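You operate a simulated robot arm through the tools that you are given. There is no shell and no other tool.

You are at the controls of a simulated robot arm. One attempt, no reset.

Task
Top the hopper up to MAX from the pail that the job card names.
Fine: its lid goes on the lid rest; the other pails stay shut; leave the pump in the pail, clip open, lever up.

Only the result counts: the job must be done as asked and must still hold three seconds after the hand-in. Knocking over, shifting, dropping, spilling or breaking anything else fails it. Lids that push on must go on centred and level and be pressed home; caps that screw on are set level and turned clockwise until they are tight.

Robot
A 6-joint arm with a two-finger gripper, fixed in place. Base frame: the origin is at the foot of the arm, x ahead of it, y to its left, z up. Readings come in mm, rad, newtons and seconds.
Its first joint turns from -2.897 to 2.897 rad. Payload 3.43 kg.
The tool frame sits at the grasp point between the pads (the TCP): z along the fingers, y along the line on which they close. The tips reach 20 mm beyond it. Largest opening 190 mm; the body of the gripper starts 248 mm behind the TCP.
Orientation is that of the tool frame in the base frame, as [roll, pitch, yaw] about the fixed x, y, z axes, in that order (R = Rz(yaw) Ry(pitch) Rx(roll)). With the fingers straight down and closing along the base's y, the tool's x points along the base's -x, its y along +y and its z along -z.

Tools
- The arm moves only by the tool play_rows. Its argument "steps" is a list of rows, each an object (a shift or turn left out is 0, a gripper value left out holds the last) with "offset": the shift along the tool's x, y, z in mm, a list of three; "dr": the turn, a rotation vector about the tool's x, y, z in rad, a list of three; "hand": the finger opening in mm, from 0 to 190. In form: [{"offset": [x, y, z], "dr": [rx, ry, rz], "hand": hand}, ...]. A call has 1 to 20 rows; each row is the pose to reach, as a shift and turn from the pose commanded when the call began, along the tool's axes at that moment. A row lasts 0.2 s, in which the tool goes at most 50 mm and 0.15 rad; a call with a longer step from one row to the next is refused whole, and so is a gripper value outside its range. A pose out of reach is approached as far as the arm can. The call stops where the force on the tool passes 90 N (or 10 N more than at its start, if that is more) or the arm is blocked; 0.2 s more then pass. The fingers move at their own pace (about 45 mm/s each) and stop on an object; they squeeze with about 34 N. The grip force told is the motor's: it shows also when the fingers shut on nothing. Time passes only in rows, and 0.2 s behind the last, so rows that repeat a pose let the fingers close. It gives the time, the measured TCP pose, the force on the tool (base axes), the opening and the grip force at its end, in the units of the frame above (readings bear some noise), with the torque about the TCP (base axes, N m) and any sound that the robot's microphone picked up.
- Cameras (640 x 400 px; columns grow to the right, rows downward): "scene" is fixed at [222.1, -500.6, 1444.1]; the picture's right is [0.67, -0.75, 0.00], its down [-0.32, -0.29, -0.90] and it looks along [0.67, 0.60, -0.43] (base axes); focal length 254 px, centre (320, 200). "wrist" rides on the gripper at [70, -8, -288] in the tool frame; the picture's right is [0.12, 0.99, 0.00], its down [-0.96, 0.12, -0.25] and it looks along [-0.25, 0.03, 0.97] (tool axes); focal length 261 px, centre (320, 200).
- snapshot(camera): a new picture of that camera. It takes no simulated time.
- slide_trunk(by): slides the trunk up (or, below 0, down) by that many mm; the arm rides with it, the base frame stays. It gives what a move gives, with no picture.
- probe_pixels(camera, pixels): for up to 12 pixels [column, row] of the newest picture of that camera ("zoom" is the newest enlarged one), the place [x, y, z] in the base frame of the surface seen there, good to about 2 mm. It takes no simulated time.
- zoom(camera, box): a new picture of the part [left, top, right, bottom] of that camera's present view, enlarged. It takes no simulated time.
- sign_off(): hands the job in; it is judged then, once.

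Leave the gripper open and the arm clear of the work at the hand-in unless told otherwise.

The tools are called after "Emit:" as name(argument=value, ...) on one line, values as JSON. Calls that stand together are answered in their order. play_rows: Moves the arm, as the interface text tells. Its arguments: {"type":"object","properties":{"steps":{"type":"array","items":{"type":"object","properties":{"offset":{"type":"array","items":{"type":"number"}},"dr":{"type":"array","items":{"type":"number"}},"hand":{"type":"number"}}}}},"required":["steps"]} The other tools are called the same way: slide_trunk (by) slides the trunk up or down; snapshot (camera) takes a picture; probe_pixels (camera, pixels) gives the place of the surface under pixels of a picture; zoom (camera, box) takes an enlarged picture of a part of a camera's view; sign_off () hands the job in.

At the start:

```text
clock: 0.0
ee_pos: [583.8, 80.3, 1337.0]
tool_rot: [3.141, 0.001, 3.14]
force: [0.4, 0.3, -1.0]
moment: [0.04, 0.01, -0.03]
finger_gap: 189.9
gripper_force: 0.0
trunk travel left (down, up): [-175.0, 65.0]
```

scene: 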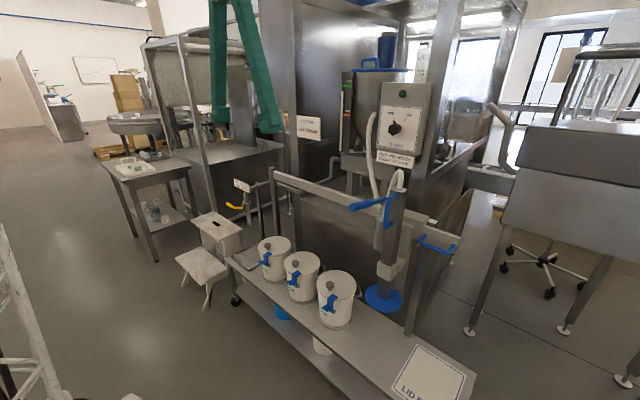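
wrist: 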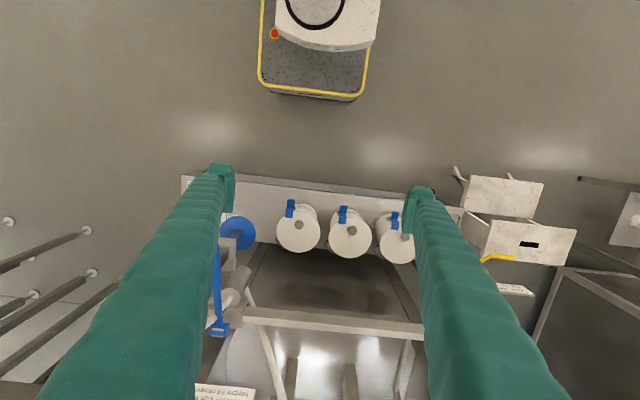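

I see three lidded pails on a cart, a pump with a blue lever, a hopper, and several signs. I'll zoom in on the signs and fittings to read them.

Emit:
zoom(camera="scene", box=[220, 220, 380, 340])

Emit:
zoom(camera="scene", box=[330, 30, 450, 180])

Emit:
zoom(camera="scene", box=[340, 160, 480, 320])

Emit:
zoom(camera="scene", box=[360, 320, 500, 400])

Emit:
zoom(camera="scene", box=[170, 160, 300, 260])

Emit:
zoom(camera="scene", box=[280, 100, 340, 150])

Emit:
zoom(camera="wrist", box=[180, 160, 340, 400])

```text
3.33 times, centred on (300, 280) of scene
```

zoom: 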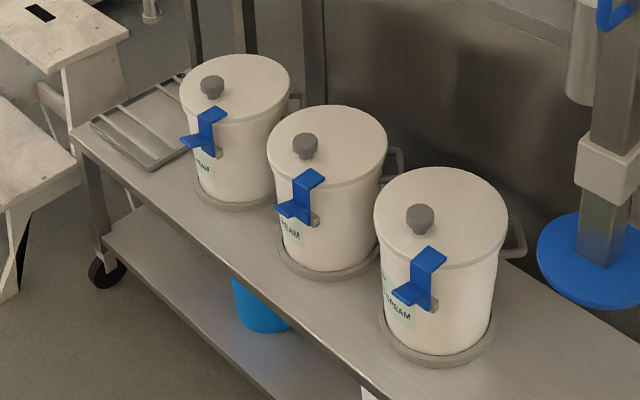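

```text
2.67 times, centred on (390, 105) of scene
```

zoom: 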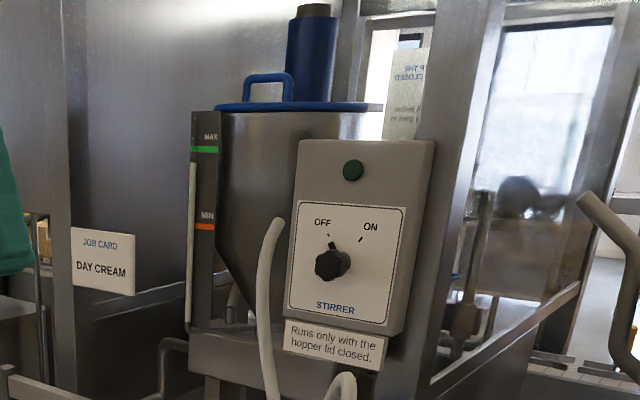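

```text
2.50 times, centred on (410, 240) of scene
```

zoom: 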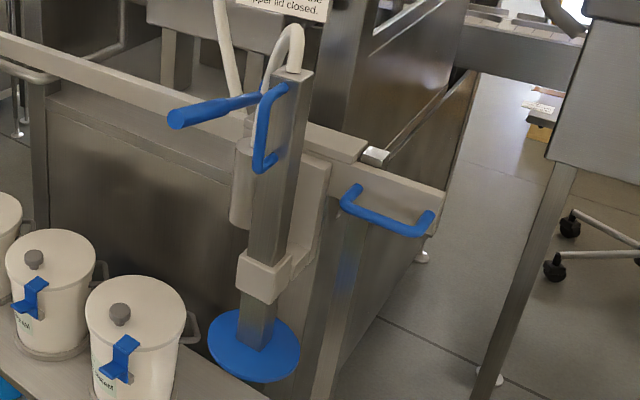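

```text
4.57 times, centred on (430, 360) of scene
```

zoom: 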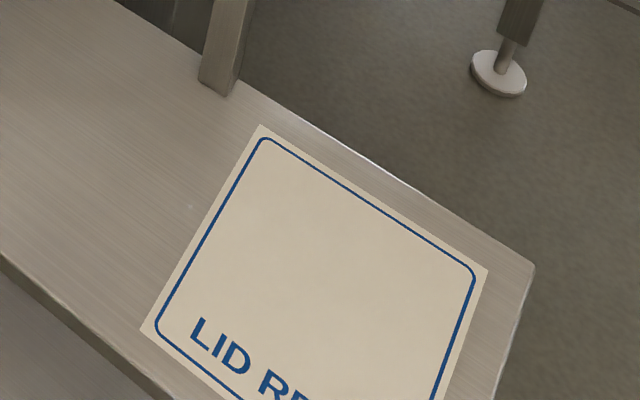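

```text
4.00 times, centred on (235, 210) of scene
```

zoom: 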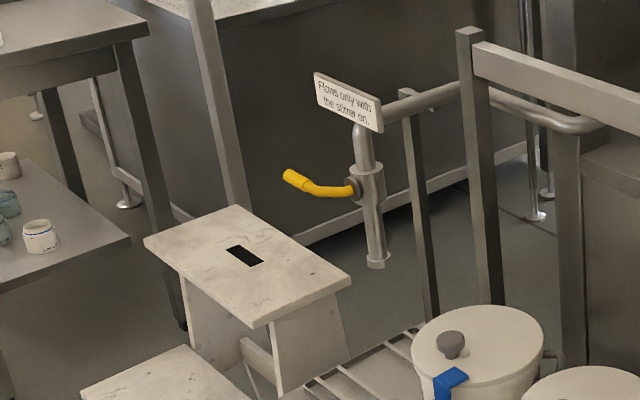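

```text
8.00 times, centred on (310, 125) of scene
```

zoom: 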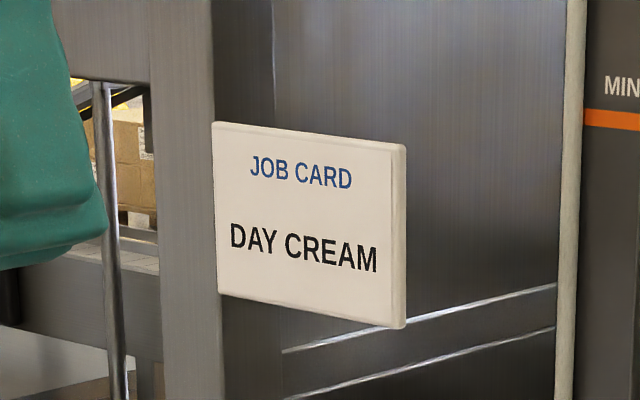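

```text
1.67 times, centred on (260, 280) of wrist
```

zoom: 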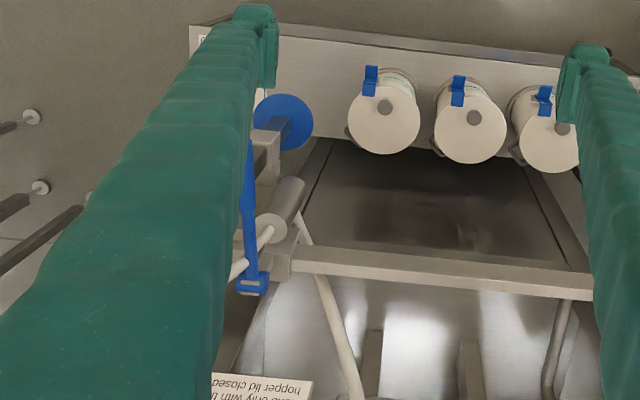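

The job card says DAY CREAM. Next I'll read the three pail labels, the gauge, and the other notice.

Emit:
zoom(camera="scene", box=[255, 245, 305, 285])

Emit:
zoom(camera="scene", box=[280, 265, 330, 305])

Emit:
zoom(camera="scene", box=[310, 285, 360, 325])

Emit:
zoom(camera="scene", box=[390, 35, 440, 95])

Emit:
zoom(camera="scene", box=[335, 65, 385, 165])

Emit:
zoom(camera="scene", box=[345, 170, 425, 240])

Emit:
zoom(camera="scene", box=[360, 240, 470, 320])

```text
10.00 times, centred on (280, 265) of scene
```

zoom: 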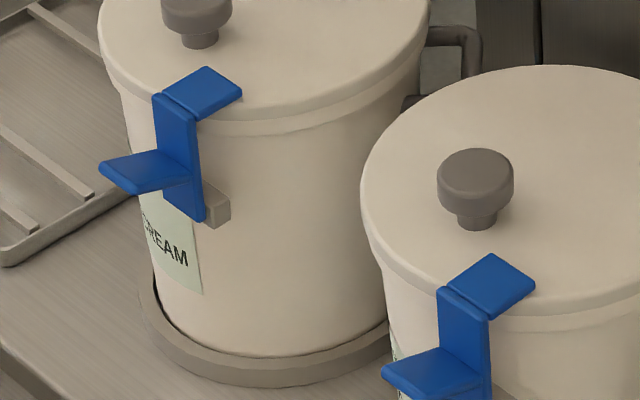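

```text
10.00 times, centred on (305, 285) of scene
```

zoom: 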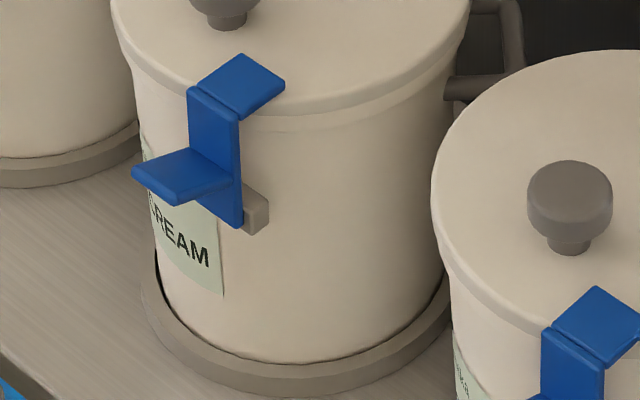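

```text
10.00 times, centred on (335, 305) of scene
```

zoom: 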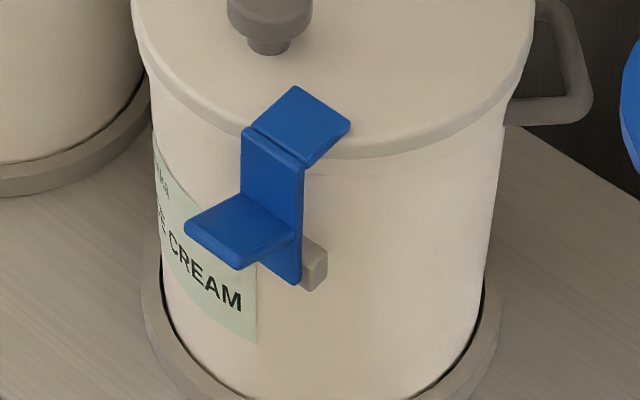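

```text
6.67 times, centred on (415, 65) of scene
```

zoom: 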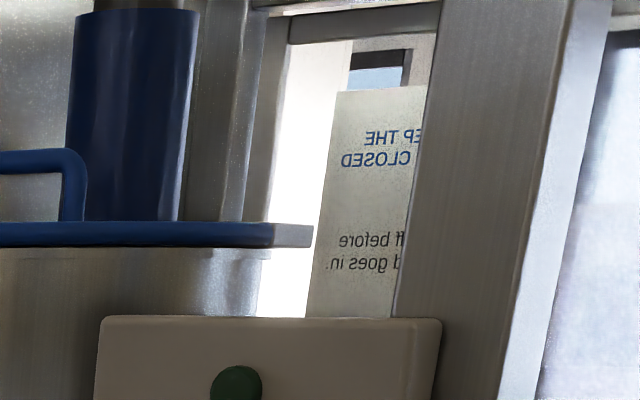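

```text
4.00 times, centred on (360, 115) of scene
```

zoom: 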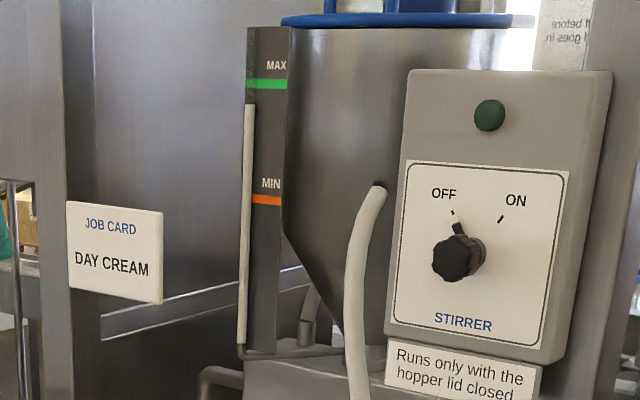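

```text
5.71 times, centred on (385, 205) of scene
```

zoom: 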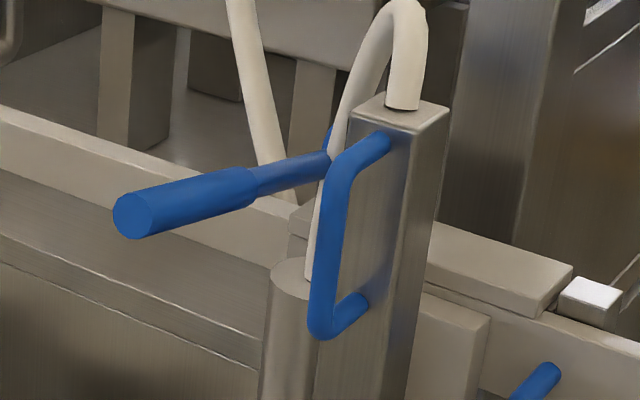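

```text
5.00 times, centred on (415, 280) of scene
```

zoom: 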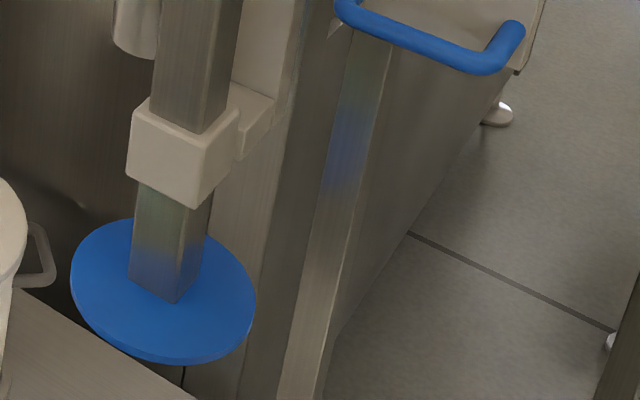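

Labels face the robot (−x side), so I'll need the wrist camera lower to read them. First I'll get 3D positions of the main items from the scene view.

Emit:
snapshot(camera="scene")

Emit:
probe_pixels(camera="scene", pixels=[[273, 241], [301, 256], [335, 276], [325, 283], [270, 252], [299, 267], [332, 300], [383, 299], [355, 206], [394, 180], [390, 270], [420, 375]])

Emit:
probe_pixels(camera="scene", pixels=[[300, 182], [400, 210], [437, 247], [350, 320], [235, 262], [320, 320], [370, 68], [388, 50], [394, 128], [240, 185], [232, 206], [365, 150]])

```text
taken
```

scene: 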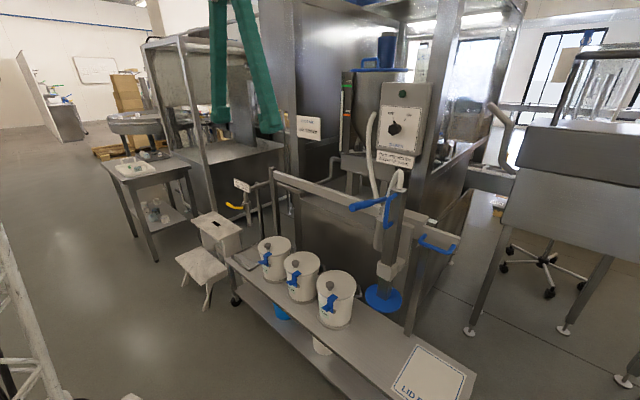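

```text
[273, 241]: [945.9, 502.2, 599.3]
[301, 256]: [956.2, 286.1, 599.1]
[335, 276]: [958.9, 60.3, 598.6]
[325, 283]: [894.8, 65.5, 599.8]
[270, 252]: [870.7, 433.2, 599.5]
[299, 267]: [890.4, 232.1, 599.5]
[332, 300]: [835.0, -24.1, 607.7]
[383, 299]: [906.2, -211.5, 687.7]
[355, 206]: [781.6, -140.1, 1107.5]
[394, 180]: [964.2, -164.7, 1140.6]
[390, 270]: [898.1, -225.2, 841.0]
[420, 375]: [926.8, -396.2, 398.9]
```

```text
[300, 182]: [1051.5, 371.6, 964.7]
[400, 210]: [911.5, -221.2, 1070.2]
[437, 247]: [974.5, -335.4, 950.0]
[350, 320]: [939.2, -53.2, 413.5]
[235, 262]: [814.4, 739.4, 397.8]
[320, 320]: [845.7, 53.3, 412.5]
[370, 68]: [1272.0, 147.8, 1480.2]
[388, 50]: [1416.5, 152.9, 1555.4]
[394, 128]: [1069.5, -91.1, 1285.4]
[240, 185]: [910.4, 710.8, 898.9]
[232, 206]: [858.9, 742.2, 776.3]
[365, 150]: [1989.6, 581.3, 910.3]
```

Tops of the pails are at z≈599, the bench at z≈399; pails are near y≈40, 255, 470. I'll lower the tool and tilt it forward so the wrist camera can read the labels.

Emit:
play_rows(steps=[{"offset": [0, 7, 40], "dr": [0, -0.08, 0]}, {"offset": [0, 14, 80], "dr": [0, -0.16, 0]}, {"offset": [0, 21, 120], "dr": [0, -0.24, 0]}, {"offset": [0, 28, 160], "dr": [0, -0.32, 0]}, {"offset": [0, 35, 200], "dr": [0, -0.4, 0]}, {"offset": [0, 42, 240], "dr": [0, -0.48, 0]}, {"offset": [0, 49, 280], "dr": [0, -0.56, 0]}, {"offset": [0, 56, 320], "dr": [0, -0.64, 0]}, {"offset": [0, 63, 360], "dr": [0, -0.72, 0]}, {"offset": [0, 70, 400], "dr": [0, -0.8, 0]}])

Emit:
snapshot(camera="wrist")

Emit:
snapshot(camera="scene")

```text
clock: 2.2
ee_pos: [583.2, 154.2, 938.7]
tool_rot: [3.141, 0.8, -3.138]
force: [0.4, -0.2, 0.6]
moment: [0.06, 0.04, 0.07]
finger_gap: 190.0
gripper_force: 0.0
trunk travel left (down, up): [-175.0, 65.0]
```

```text
taken
```

wrist: 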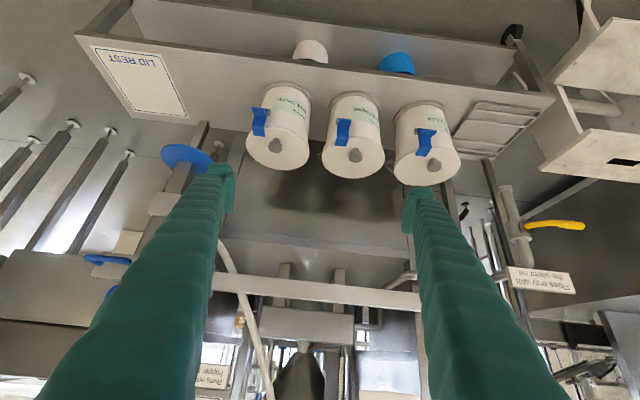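

```text
taken
```

scene: 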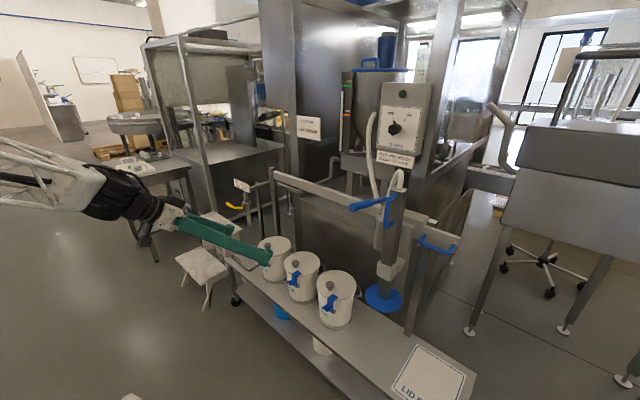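

The camera image is upside-down, with the labels now visible around (290,110), (360,115), (430,120). I'll zoom in on each.

Emit:
zoom(camera="wrist", box=[240, 80, 320, 140])

Emit:
zoom(camera="wrist", box=[320, 80, 400, 140])

Emit:
zoom(camera="wrist", box=[385, 90, 465, 150])

Emit:
zoom(camera="wrist", box=[80, 120, 240, 320])

Emit:
zoom(camera="wrist", box=[220, 240, 420, 400])

```text
6.67 times, centred on (280, 110) of wrist
```

zoom: 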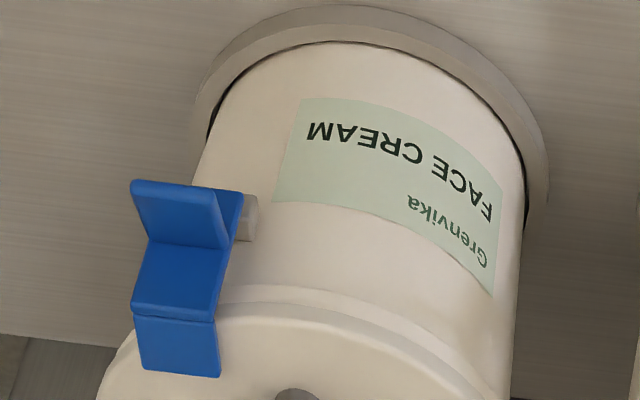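

```text
6.67 times, centred on (360, 110) of wrist
```

zoom: 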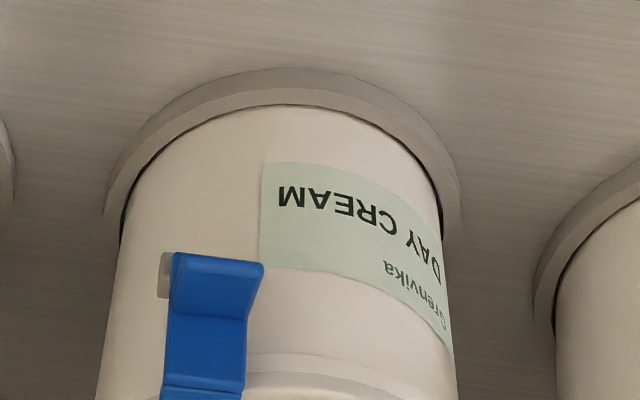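

```text
6.67 times, centred on (425, 120) of wrist
```

zoom: 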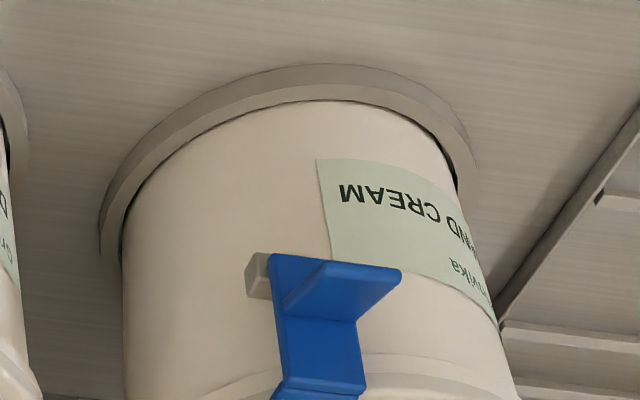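

```text
2.00 times, centred on (160, 220) of wrist
```

zoom: 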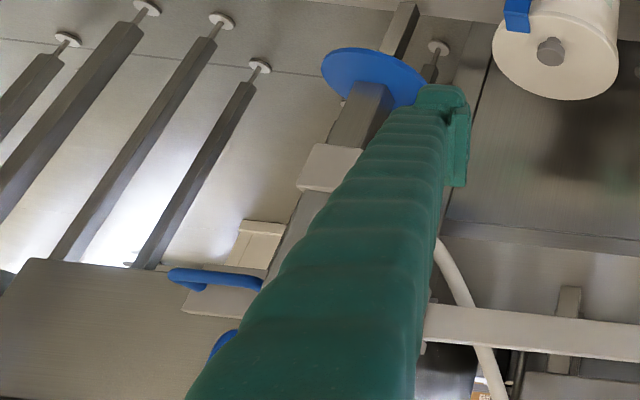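

```text
2.50 times, centred on (320, 320) of wrist
```

zoom: 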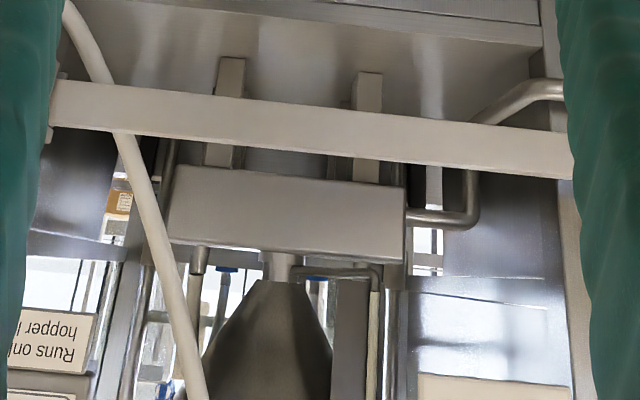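

The middle pail is DAY CREAM (right: FACE CREAM, left: HAND CREAM). Now I'll measure the middle pail, its lid, knob and clip precisely.

Emit:
zoom(camera="wrist", box=[310, 80, 400, 190])

Emit:
zoom(camera="scene", box=[270, 245, 330, 305])

```text
3.64 times, centred on (355, 135) of wrist
```

zoom: 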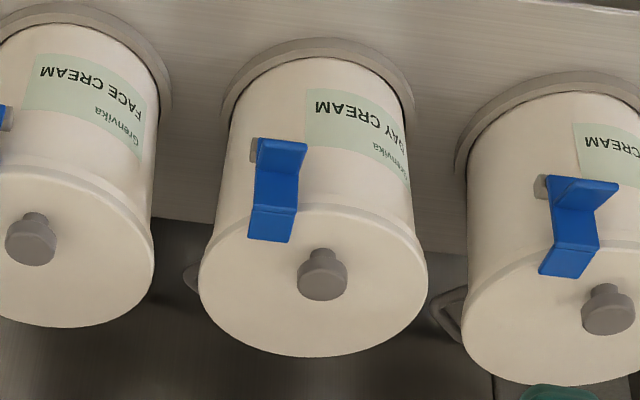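

```text
6.67 times, centred on (300, 275) of scene
```

zoom: 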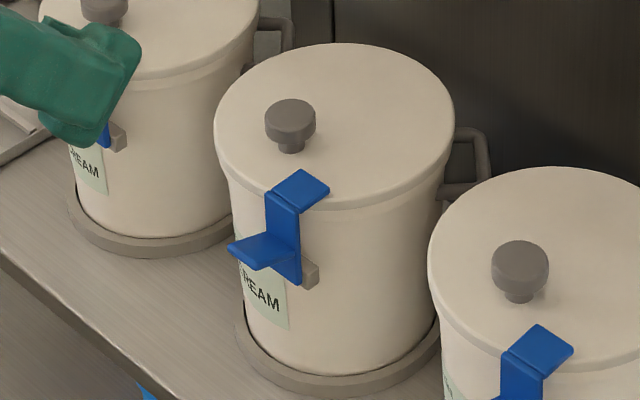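

Emit:
probe_pixels(camera="zoom", pixels=[[290, 108], [272, 130], [310, 130], [292, 148], [217, 110], [453, 110], [310, 44], [330, 206], [300, 178], [265, 240], [283, 222], [312, 272]])

Emit:
probe_pixels(camera="zoom", pixels=[[232, 248], [258, 270], [275, 235], [265, 210], [295, 280], [270, 185], [303, 205], [328, 187], [300, 170], [400, 370], [242, 330], [470, 160]])

```text
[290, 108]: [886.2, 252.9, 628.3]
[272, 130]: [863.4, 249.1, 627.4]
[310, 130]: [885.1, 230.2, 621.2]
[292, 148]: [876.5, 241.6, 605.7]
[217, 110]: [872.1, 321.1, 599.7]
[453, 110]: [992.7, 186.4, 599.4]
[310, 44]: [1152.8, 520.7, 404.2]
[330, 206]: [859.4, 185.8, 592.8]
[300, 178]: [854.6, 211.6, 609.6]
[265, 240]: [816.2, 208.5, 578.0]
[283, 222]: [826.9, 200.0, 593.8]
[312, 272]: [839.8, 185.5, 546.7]
```

```text
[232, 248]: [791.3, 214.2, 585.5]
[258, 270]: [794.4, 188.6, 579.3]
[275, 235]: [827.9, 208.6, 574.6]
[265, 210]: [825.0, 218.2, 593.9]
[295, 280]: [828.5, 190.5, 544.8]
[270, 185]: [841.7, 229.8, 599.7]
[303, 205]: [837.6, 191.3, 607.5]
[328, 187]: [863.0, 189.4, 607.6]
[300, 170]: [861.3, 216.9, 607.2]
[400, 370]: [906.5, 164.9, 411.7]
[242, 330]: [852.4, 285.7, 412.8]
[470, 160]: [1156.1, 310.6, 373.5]
```

Lid: radius ≈90 mm centred near (932,254); knob near (884,250) top z≈628; clip on the −x side with a tab at ≈(795,202,582). Before touching anything I'll look at the pump and its bracket face-on.

Emit:
play_rows(steps=[{"offset": [2, -40, -10], "dr": [0, -0.05, 0]}, {"offset": [4, -80, -20], "dr": [0, -0.1, 0]}, {"offset": [6, -120, -30], "dr": [0, -0.15, 0]}, {"offset": [8, -160, -40], "dr": [0, -0.2, 0]}, {"offset": [10, -200, -50], "dr": [0, -0.25, 0]}, {"offset": [12, -240, -60], "dr": [0, -0.3, 0]}, {"offset": [14, -280, -70], "dr": [0, -0.35, 0]}, {"offset": [16, -320, -80], "dr": [0, -0.4, 0]}, {"offset": [18, -360, -90], "dr": [0, -0.45, 0]}])

Emit:
snapshot(camera="wrist")

Emit:
snapshot(camera="scene")

```text
clock: 4.4
ee_pos: [561.1, 117.3, 1043.3]
tool_rot: [2.178, 0.872, 2.828]
force: [-0.1, -0.2, 0.0]
moment: [-0.03, 0.02, -0.08]
finger_gap: 190.1
gripper_force: 0.1
out of reach, approached as far as the arm can: row 2, 3, 4, 5, 6, 7, 8, 9
trunk travel left (down, up): [-175.0, 65.0]
stopped in row 9: the arm was blocked; the commanded pose is now the measured one
```

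```text
taken
```

wrist: 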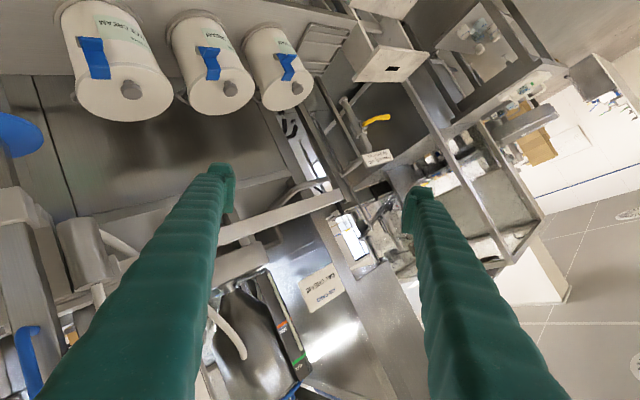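

```text
taken
```

scene: 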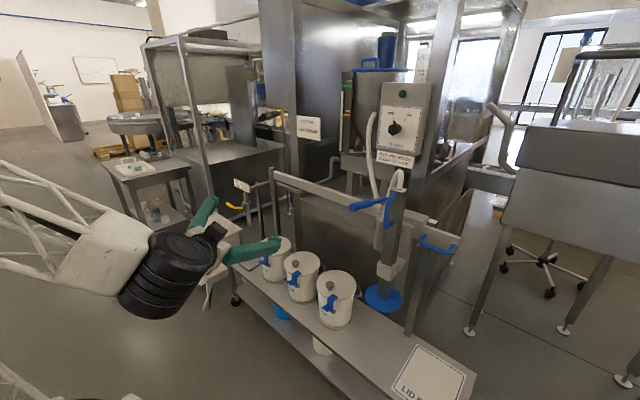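

The horizontal pose is beyond the arm's reach and it stopped at a joint limit, touching nothing. I'll return to a milder tilt (0.5 rad) at about (650,−100,1000) to view the pump.

Emit:
play_rows(steps=[{"offset": [-9.2, -31.4, -9.3], "dr": [0.107, 0.064, -0.007]}, {"offset": [-18.5, -62.9, -18.6], "dr": [0.214, 0.129, -0.013]}, {"offset": [-27.7, -94.3, -27.9], "dr": [0.321, 0.193, -0.02]}, {"offset": [-36.9, -125.7, -37.1], "dr": [0.427, 0.257, -0.026]}, {"offset": [-46.1, -157.1, -46.4], "dr": [0.534, 0.321, -0.033]}, {"offset": [-55.4, -188.6, -55.7], "dr": [0.641, 0.386, -0.039]}, {"offset": [-64.6, -220, -65], "dr": [0.748, 0.45, -0.046]}])

Emit:
snapshot(camera="wrist")

Emit:
snapshot(camera="scene")

```text
clock: 6.0
ee_pos: [650.9, -105.1, 1000.6]
tool_rot: [-3.138, 0.499, -3.141]
force: [-0.3, 0.6, 0.5]
moment: [-0.02, -0.1, -0.01]
finger_gap: 190.2
gripper_force: 0.0
trunk travel left (down, up): [-175.0, 65.0]
```

```text
taken
```

wrist: 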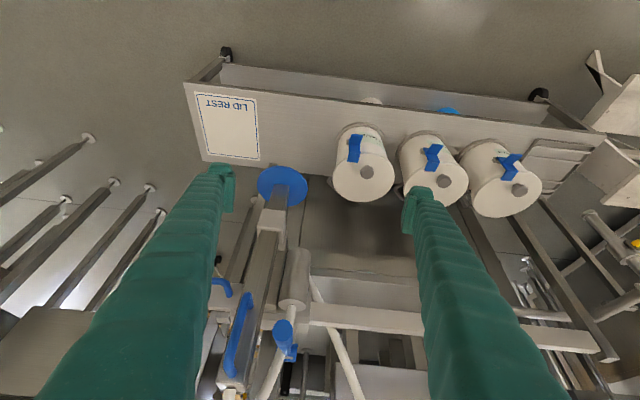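

```text
taken
```

scene: 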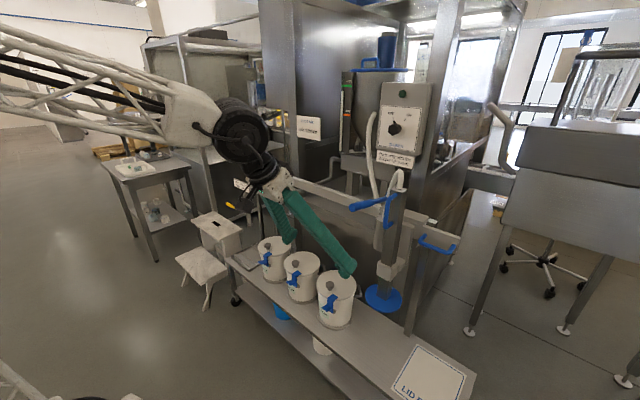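

The pump is now between the fingers. I'll zoom in on it.

Emit:
zoom(camera="wrist", box=[200, 260, 340, 400])

Emit:
zoom(camera="wrist", box=[220, 160, 340, 260])

Emit:
zoom(camera="scene", box=[360, 160, 430, 230])

Emit:
zoom(camera="scene", box=[365, 225, 435, 295])

```text
2.86 times, centred on (270, 330) of wrist
```

zoom: 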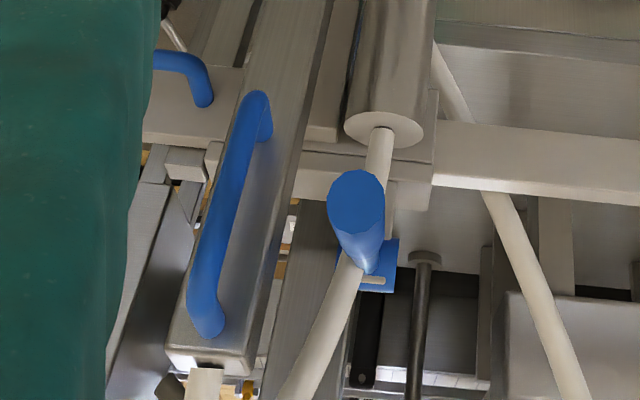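

```text
4.00 times, centred on (280, 210) of wrist
```

zoom: 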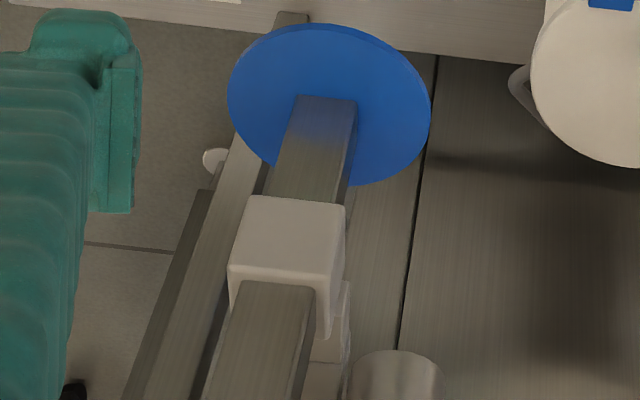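

```text
5.71 times, centred on (395, 195) of scene
```

zoom: 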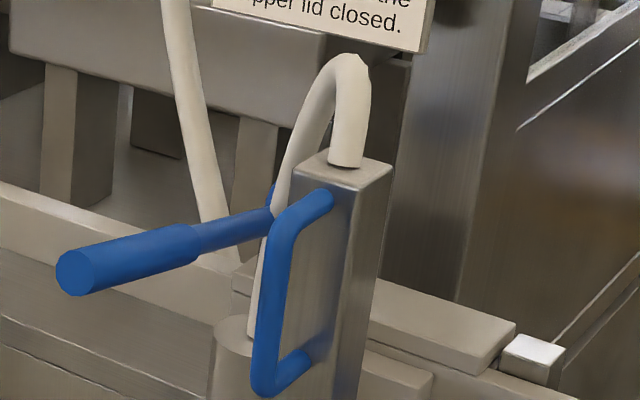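

```text
5.71 times, centred on (400, 260) of scene
```

zoom: 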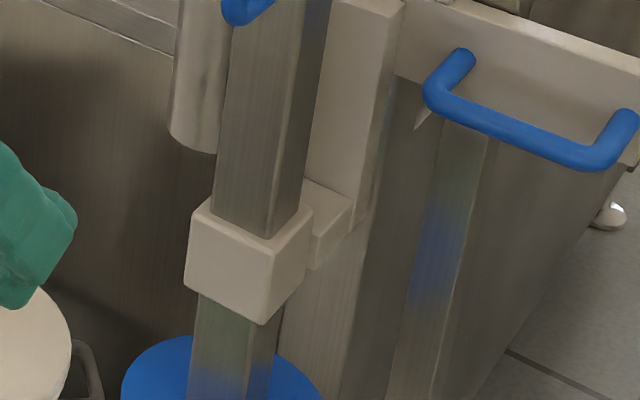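

I see a wand (square tube with vertical D-handle and blue disc), a fixed cylinder with a lever, and a separate horizontal blue handle on the beam. It may be a carriage sliding on the beam, so I'll measure these parts.

Emit:
zoom(camera="scene", box=[350, 150, 480, 330])

Emit:
zoom(camera="scene", box=[400, 200, 480, 270])

Emit:
probe_pixels(camera="zoom", pixels=[[150, 60], [290, 60], [100, 120], [225, 125], [200, 180], [260, 190], [360, 180], [440, 200], [400, 130], [165, 250], [60, 200], [30, 40]])

```text
2.22 times, centred on (415, 240) of scene
```

zoom: 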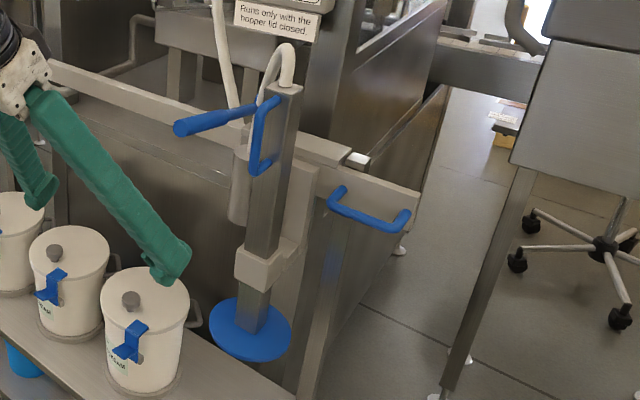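

```text
5.71 times, centred on (440, 235) of scene
```

zoom: 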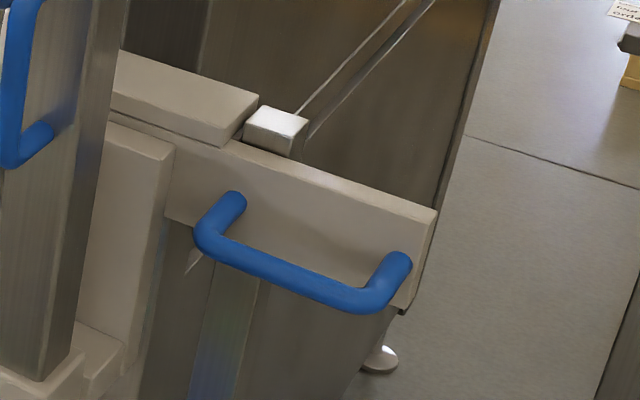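

```text
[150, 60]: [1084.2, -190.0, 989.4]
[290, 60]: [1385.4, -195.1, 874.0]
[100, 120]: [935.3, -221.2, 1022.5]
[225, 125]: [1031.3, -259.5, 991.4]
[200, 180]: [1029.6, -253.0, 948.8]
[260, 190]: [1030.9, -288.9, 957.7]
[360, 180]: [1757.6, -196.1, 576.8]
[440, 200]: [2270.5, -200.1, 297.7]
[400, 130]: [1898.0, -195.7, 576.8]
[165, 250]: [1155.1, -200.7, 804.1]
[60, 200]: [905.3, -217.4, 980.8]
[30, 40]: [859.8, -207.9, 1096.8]
```

The carriage on the beam carries the wand, cylinder and lever; its handle is the horizontal bar at about (975,−315,950). Next I'll measure the lid rest and the lids from the wrist view.

Emit:
snapshot(camera="wrist")

Emit:
probe_pixels(camera="wrist", pixels=[[196, 94], [256, 94], [203, 157], [260, 160], [228, 125], [186, 84], [200, 162], [330, 150], [432, 160], [446, 176], [283, 185], [270, 207]])

Emit:
zoom(camera="wrist", box=[390, 120, 480, 210])

Emit:
zoom(camera="wrist", box=[175, 70, 275, 175])

```text
taken
```

wrist: 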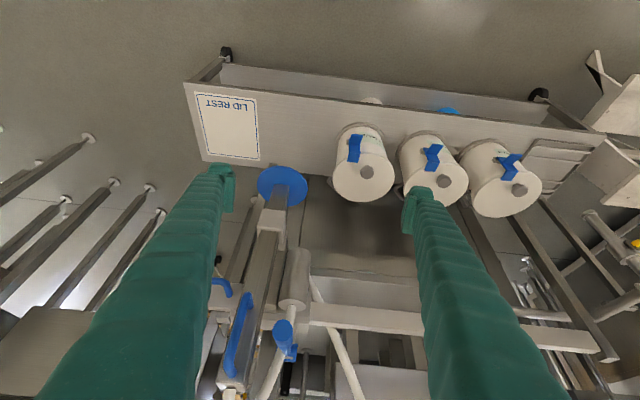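

```text
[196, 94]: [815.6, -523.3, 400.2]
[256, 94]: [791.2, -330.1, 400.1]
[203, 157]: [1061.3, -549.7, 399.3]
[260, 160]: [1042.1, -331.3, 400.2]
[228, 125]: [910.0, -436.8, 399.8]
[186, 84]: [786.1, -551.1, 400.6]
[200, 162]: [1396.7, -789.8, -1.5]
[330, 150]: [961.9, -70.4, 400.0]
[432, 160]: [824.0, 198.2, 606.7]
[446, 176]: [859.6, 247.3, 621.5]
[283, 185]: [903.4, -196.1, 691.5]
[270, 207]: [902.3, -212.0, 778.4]
```

```text
4.44 times, centred on (435, 165) of wrist
```

zoom: 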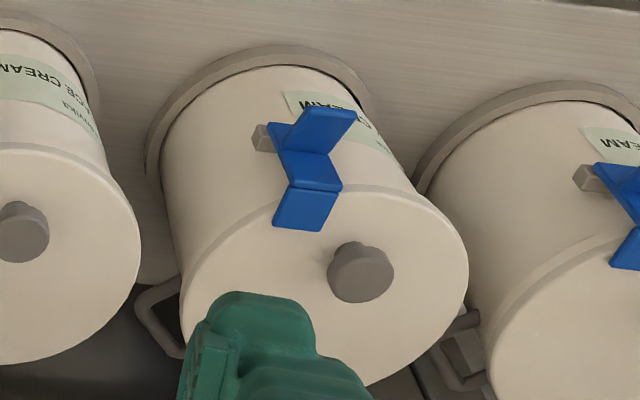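

```text
3.81 times, centred on (225, 122) of wrist
```

zoom: 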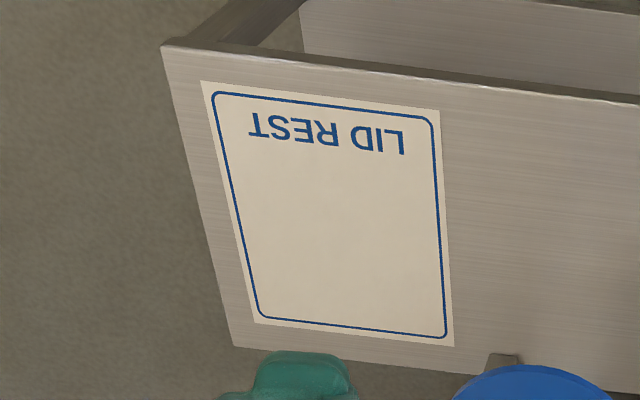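

Lid rest sheet spans x≈800–1055, y≈−335 to −540. Now I'll move above the middle pail with the tool pointing straight down for a top view of lid, knob and clip.

Emit:
play_rows(steps=[{"offset": [-9.2, 37.2, 17.7], "dr": [0, 0.056, 0]}, {"offset": [-18.4, 74.4, 35.4], "dr": [0, 0.111, 0]}, {"offset": [-27.6, 111.7, 53.1], "dr": [0, 0.167, 0]}, {"offset": [-36.8, 148.9, 70.8], "dr": [0, 0.222, 0]}, {"offset": [-46, 186.1, 88.4], "dr": [0, 0.278, 0]}, {"offset": [-55.2, 223.3, 106.1], "dr": [0, 0.333, 0]}, {"offset": [-64.4, 260.6, 123.8], "dr": [0, 0.389, 0]}, {"offset": [-73.6, 297.8, 141.5], "dr": [0, 0.444, 0]}, {"offset": [-82.8, 335, 159.2], "dr": [0, 0.499, 0]}])

Emit:
snapshot(camera="wrist")

Emit:
zoom(camera="wrist", box=[250, 120, 410, 230])

```text
clock: 8.0
ee_pos: [798.2, 233.6, 900.7]
tool_rot: [-3.14, -0.001, 3.14]
force: [-0.5, -0.5, 1.5]
moment: [0.15, -0.16, 0.01]
finger_gap: 190.1
gripper_force: 0.0
trunk travel left (down, up): [-175.0, 65.0]
```

```text
taken
```

wrist: 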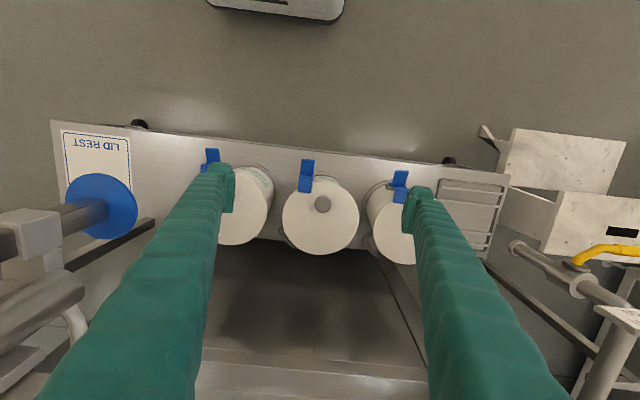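

```text
3.64 times, centred on (330, 175) of wrist
```

zoom: 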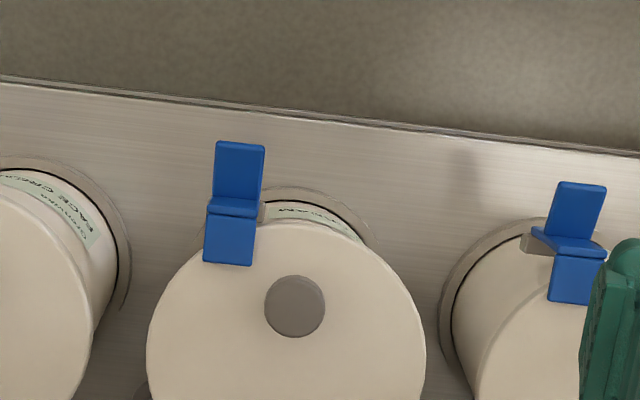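

Emit:
zoom(camera="wrist", box=[265, 145, 375, 265])

```text
3.33 times, centred on (320, 205) of wrist
```

zoom: 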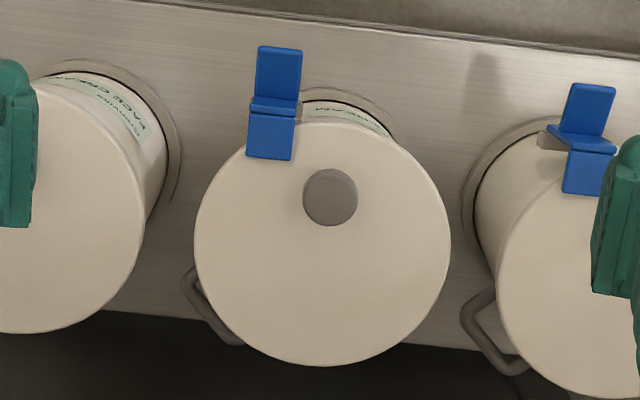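

Emit:
probe_pixels(camera="zoom", pixels=[[199, 240], [446, 240], [322, 361], [322, 127], [330, 197], [306, 197], [355, 197], [330, 172], [330, 224], [322, 243], [236, 330], [410, 330]])

Emit:
probe_pixels(camera="zoom", pixels=[[262, 50], [298, 54], [259, 92], [297, 96], [254, 106], [294, 111], [250, 118], [291, 122], [249, 153], [289, 157], [278, 75], [304, 106]])

```text
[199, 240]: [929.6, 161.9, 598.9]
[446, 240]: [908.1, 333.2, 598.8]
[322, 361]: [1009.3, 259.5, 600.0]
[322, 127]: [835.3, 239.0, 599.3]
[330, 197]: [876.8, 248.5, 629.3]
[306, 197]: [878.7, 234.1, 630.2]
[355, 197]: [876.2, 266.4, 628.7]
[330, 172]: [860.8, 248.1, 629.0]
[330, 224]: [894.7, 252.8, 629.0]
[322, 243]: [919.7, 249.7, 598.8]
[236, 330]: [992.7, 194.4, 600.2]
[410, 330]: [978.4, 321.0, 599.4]
```

```text
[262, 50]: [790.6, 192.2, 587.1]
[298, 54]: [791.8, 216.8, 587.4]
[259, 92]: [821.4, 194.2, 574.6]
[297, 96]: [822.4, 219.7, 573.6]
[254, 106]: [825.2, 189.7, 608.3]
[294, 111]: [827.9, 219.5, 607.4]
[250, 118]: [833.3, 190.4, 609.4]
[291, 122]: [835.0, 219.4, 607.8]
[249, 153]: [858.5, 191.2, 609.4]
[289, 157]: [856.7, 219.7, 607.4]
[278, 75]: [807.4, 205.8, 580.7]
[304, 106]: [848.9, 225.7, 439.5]
```

The lid centre is ≈(922,248), knob centre ≈(877.5,250), and the clip's tab spans y 190–218, x 790–822, z≈575–587 with its hinge low behind it. I'll close the fingers and hover just outside and above the tab.

Emit:
play_rows(steps=[{"offset": [4, -6, 45], "hand": 0}, {"offset": [8, -12, 90], "hand": 0}, {"offset": [12, -18, 135], "hand": 0}, {"offset": [16, -24, 180], "hand": 0}, {"offset": [20, -28.6, 220], "hand": 0}, {"offset": [20, -28.6, 240], "hand": 0}, {"offset": [20, -28.6, 240], "hand": 0}, {"offset": [20, -28.6, 240], "hand": 0}, {"offset": [20, -28.6, 240], "hand": 0}, {"offset": [20, -28.6, 240], "hand": 0}, {"offset": [20, -28.6, 240], "hand": 0}])

Emit:
snapshot(camera="wrist")

Emit:
zoom(camera="scene", box=[240, 220, 340, 310])

```text
clock: 10.4
ee_pos: [781.8, 206.1, 658.2]
tool_rot: [-3.139, -0.001, 3.139]
force: [-0.7, 0.2, 0.3]
moment: [-0.01, 0.01, -0.01]
finger_gap: 0.1
gripper_force: 22.3
trunk travel left (down, up): [-175.0, 65.0]
```

```text
taken
```

wrist: 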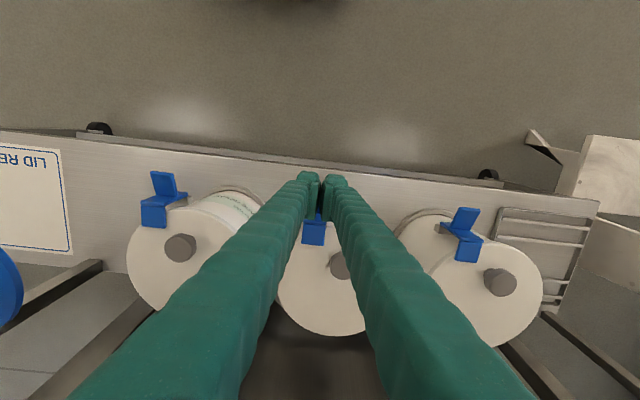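

```text
4.44 times, centred on (290, 265) of scene
```

zoom: 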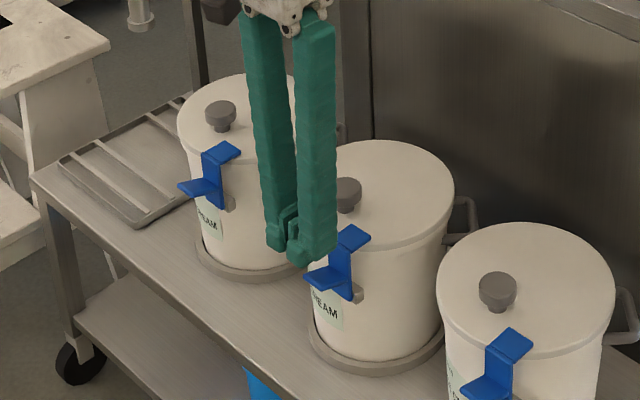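

The closed fingertips are just outside and above the tab. I'll push the tab down along an arc that backs outward so the clip can swing off the lid.

Emit:
play_rows(steps=[{"offset": [3, -1, 20], "hand": 0}, {"offset": [3, -1, 40], "hand": 0}, {"offset": [3, -1, 50], "hand": 0}, {"offset": [5, -1, 60], "hand": 0}, {"offset": [8, -1, 70], "hand": 0}, {"offset": [13, -1, 79], "hand": 0}, {"offset": [18, -1, 88], "hand": 0}, {"offset": [22, -1, 96], "hand": 0}, {"offset": [26, -1, 104], "hand": 0}, {"offset": [26, -1, 104], "hand": 0}])

Emit:
zoom(camera="scene", box=[240, 220, 340, 310])

```text
clock: 12.6
ee_pos: [754.1, 203.7, 554.2]
tool_rot: [-3.139, 0.0, 3.14]
force: [-19.6, -3.2, 6.5]
moment: [0.09, -0.3, 0.02]
finger_gap: 6.1
gripper_force: 34.0
trunk travel left (down, up): [-175.0, 65.0]
```

```text
4.44 times, centred on (290, 265) of scene
```

zoom: 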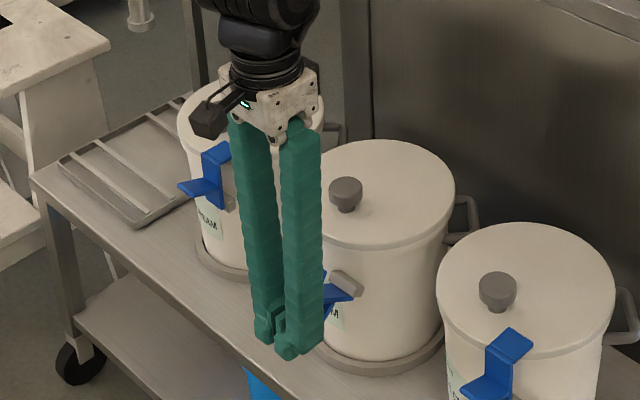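

The clip has swung outward. The gap reads 6 mm, so I'll check whether anything is wedged between the fingers before retracting.

Emit:
zoom(camera="wrist", box=[260, 140, 380, 240])

Emit:
zoom(camera="scene", box=[280, 265, 330, 305])

```text
4.00 times, centred on (320, 190) of wrist
```

zoom: 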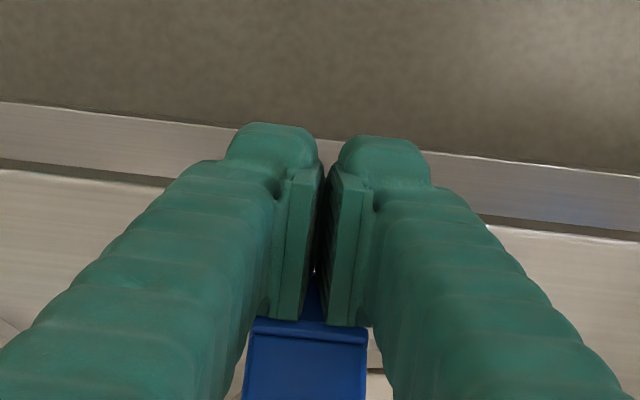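

```text
10.00 times, centred on (305, 285) of scene
```

zoom: 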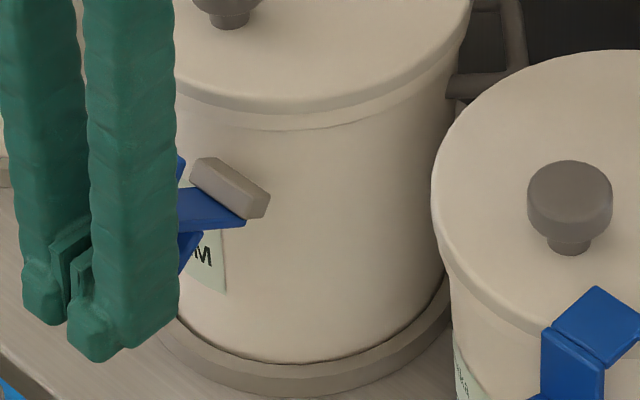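

Nothing is gripped; the clip has swung down to near horizontal. I'll back straight out, then rise, and look again.

Emit:
play_rows(steps=[{"offset": [20, 0, 0], "hand": 0}, {"offset": [40, 0, 0], "hand": 0}, {"offset": [45, 0, -40], "hand": 0}, {"offset": [45, 0, -90], "hand": 0}, {"offset": [45, 0, -140], "hand": 0}, {"offset": [45, 0, -190], "hand": 0}])

Emit:
zoom(camera="wrist", box=[240, 160, 400, 270])

Emit:
zoom(camera="scene", box=[270, 245, 330, 305])

```text
clock: 14.0
ee_pos: [709.7, 205.5, 744.4]
tool_rot: [-3.141, -0.003, -3.14]
force: [0.8, 0.6, -0.9]
moment: [-0.04, 0.13, 0.01]
finger_gap: 0.2
gripper_force: 33.8
trunk travel left (down, up): [-175.0, 65.0]
```

```text
3.64 times, centred on (320, 215) of wrist
```

zoom: 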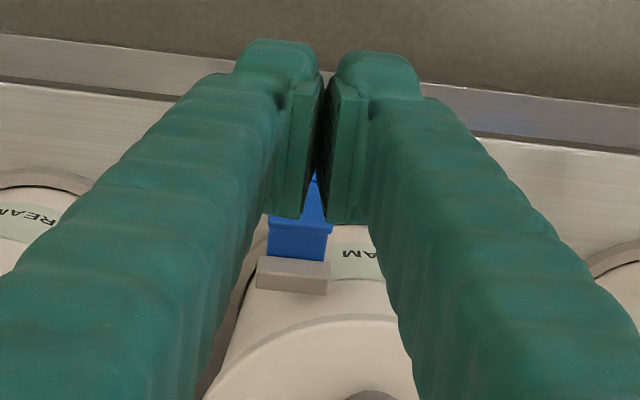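

```text
6.67 times, centred on (300, 275) of scene
```

zoom: 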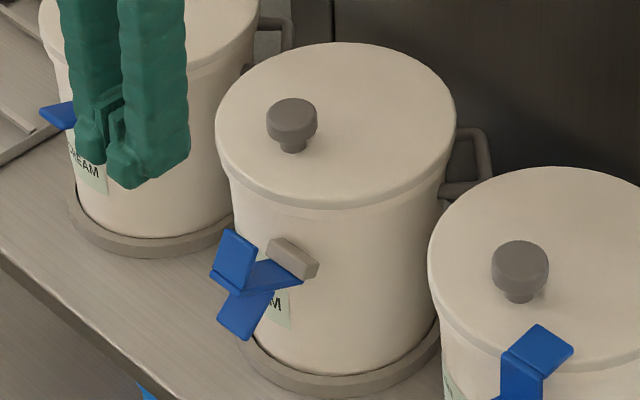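

The clip hangs open. Next I'll open the fingers to 90 mm, go above the knob at (877.5,250), and look before descending.

Emit:
play_rows(steps=[{"offset": [-35, 9, 0], "hand": 90}, {"offset": [-70, 18, 0], "hand": 90}, {"offset": [-105, 27, 0], "hand": 90}, {"offset": [-140, 36, 0], "hand": 90}, {"offset": [-167.8, 44.5, 0], "hand": 90}, {"offset": [-167.8, 44.5, 30], "hand": 90}, {"offset": [-167.8, 44.5, 50], "hand": 90}])

Emit:
zoom(camera="wrist", box=[220, 120, 420, 260])

Emit:
zoom(camera="scene", box=[250, 200, 350, 290])

```text
clock: 15.6
ee_pos: [877.0, 249.3, 694.6]
tool_rot: [3.141, 0.0, 3.14]
force: [-0.7, -0.1, 0.0]
moment: [0.0, -0.04, -0.02]
finger_gap: 90.3
gripper_force: 0.0
trunk travel left (down, up): [-175.0, 65.0]
```

```text
2.86 times, centred on (320, 190) of wrist
```

zoom: 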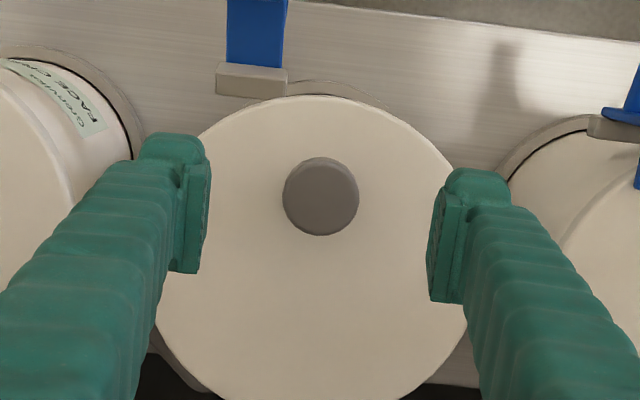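

```text
4.44 times, centred on (300, 245) of scene
```

zoom: 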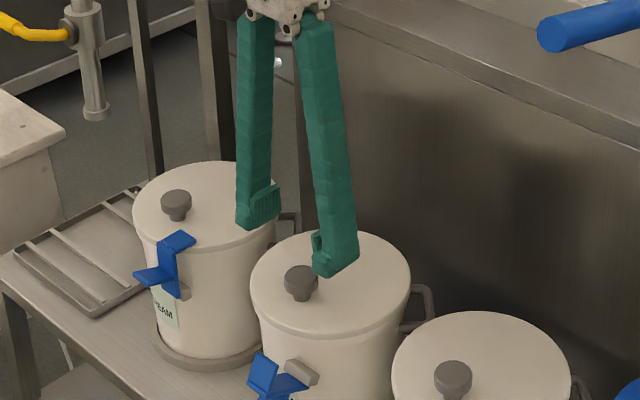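

The knob is centred between the fingers. I'll descend to z≈624 (tips 4–5 mm above the lid) and close on it.

Emit:
play_rows(steps=[{"offset": [0, 0, 35], "hand": 90}, {"offset": [0, 0, 60], "hand": 90}, {"offset": [0, 0, 71], "hand": 90}, {"offset": [0, 0, 71], "hand": 30}, {"offset": [0, 0, 71], "hand": 20}, {"offset": [0, 0, 71], "hand": 20}, {"offset": [0, 0, 71], "hand": 20}, {"offset": [0, 0, 71], "hand": 20}, {"offset": [0, 0, 71], "hand": 20}])

Emit:
zoom(camera="scene", box=[250, 220, 350, 310])

```text
clock: 17.6
ee_pos: [876.0, 249.1, 625.1]
tool_rot: [-3.14, 0.001, 3.14]
force: [-0.4, -0.5, 0.0]
moment: [-0.01, 0.05, 0.0]
finger_gap: 36.3
gripper_force: 34.1
trunk travel left (down, up): [-175.0, 65.0]
heard: snap
```

```text
4.44 times, centred on (300, 265) of scene
```

zoom: 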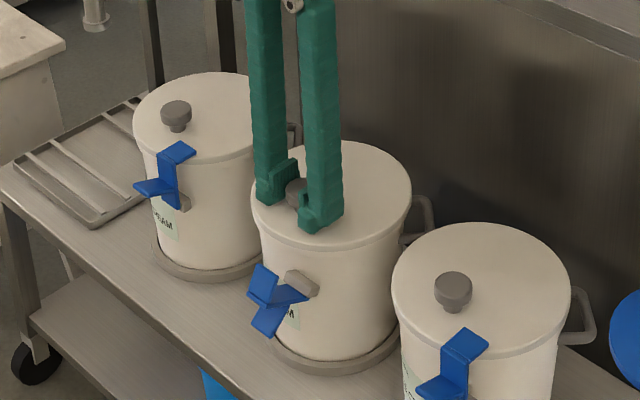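

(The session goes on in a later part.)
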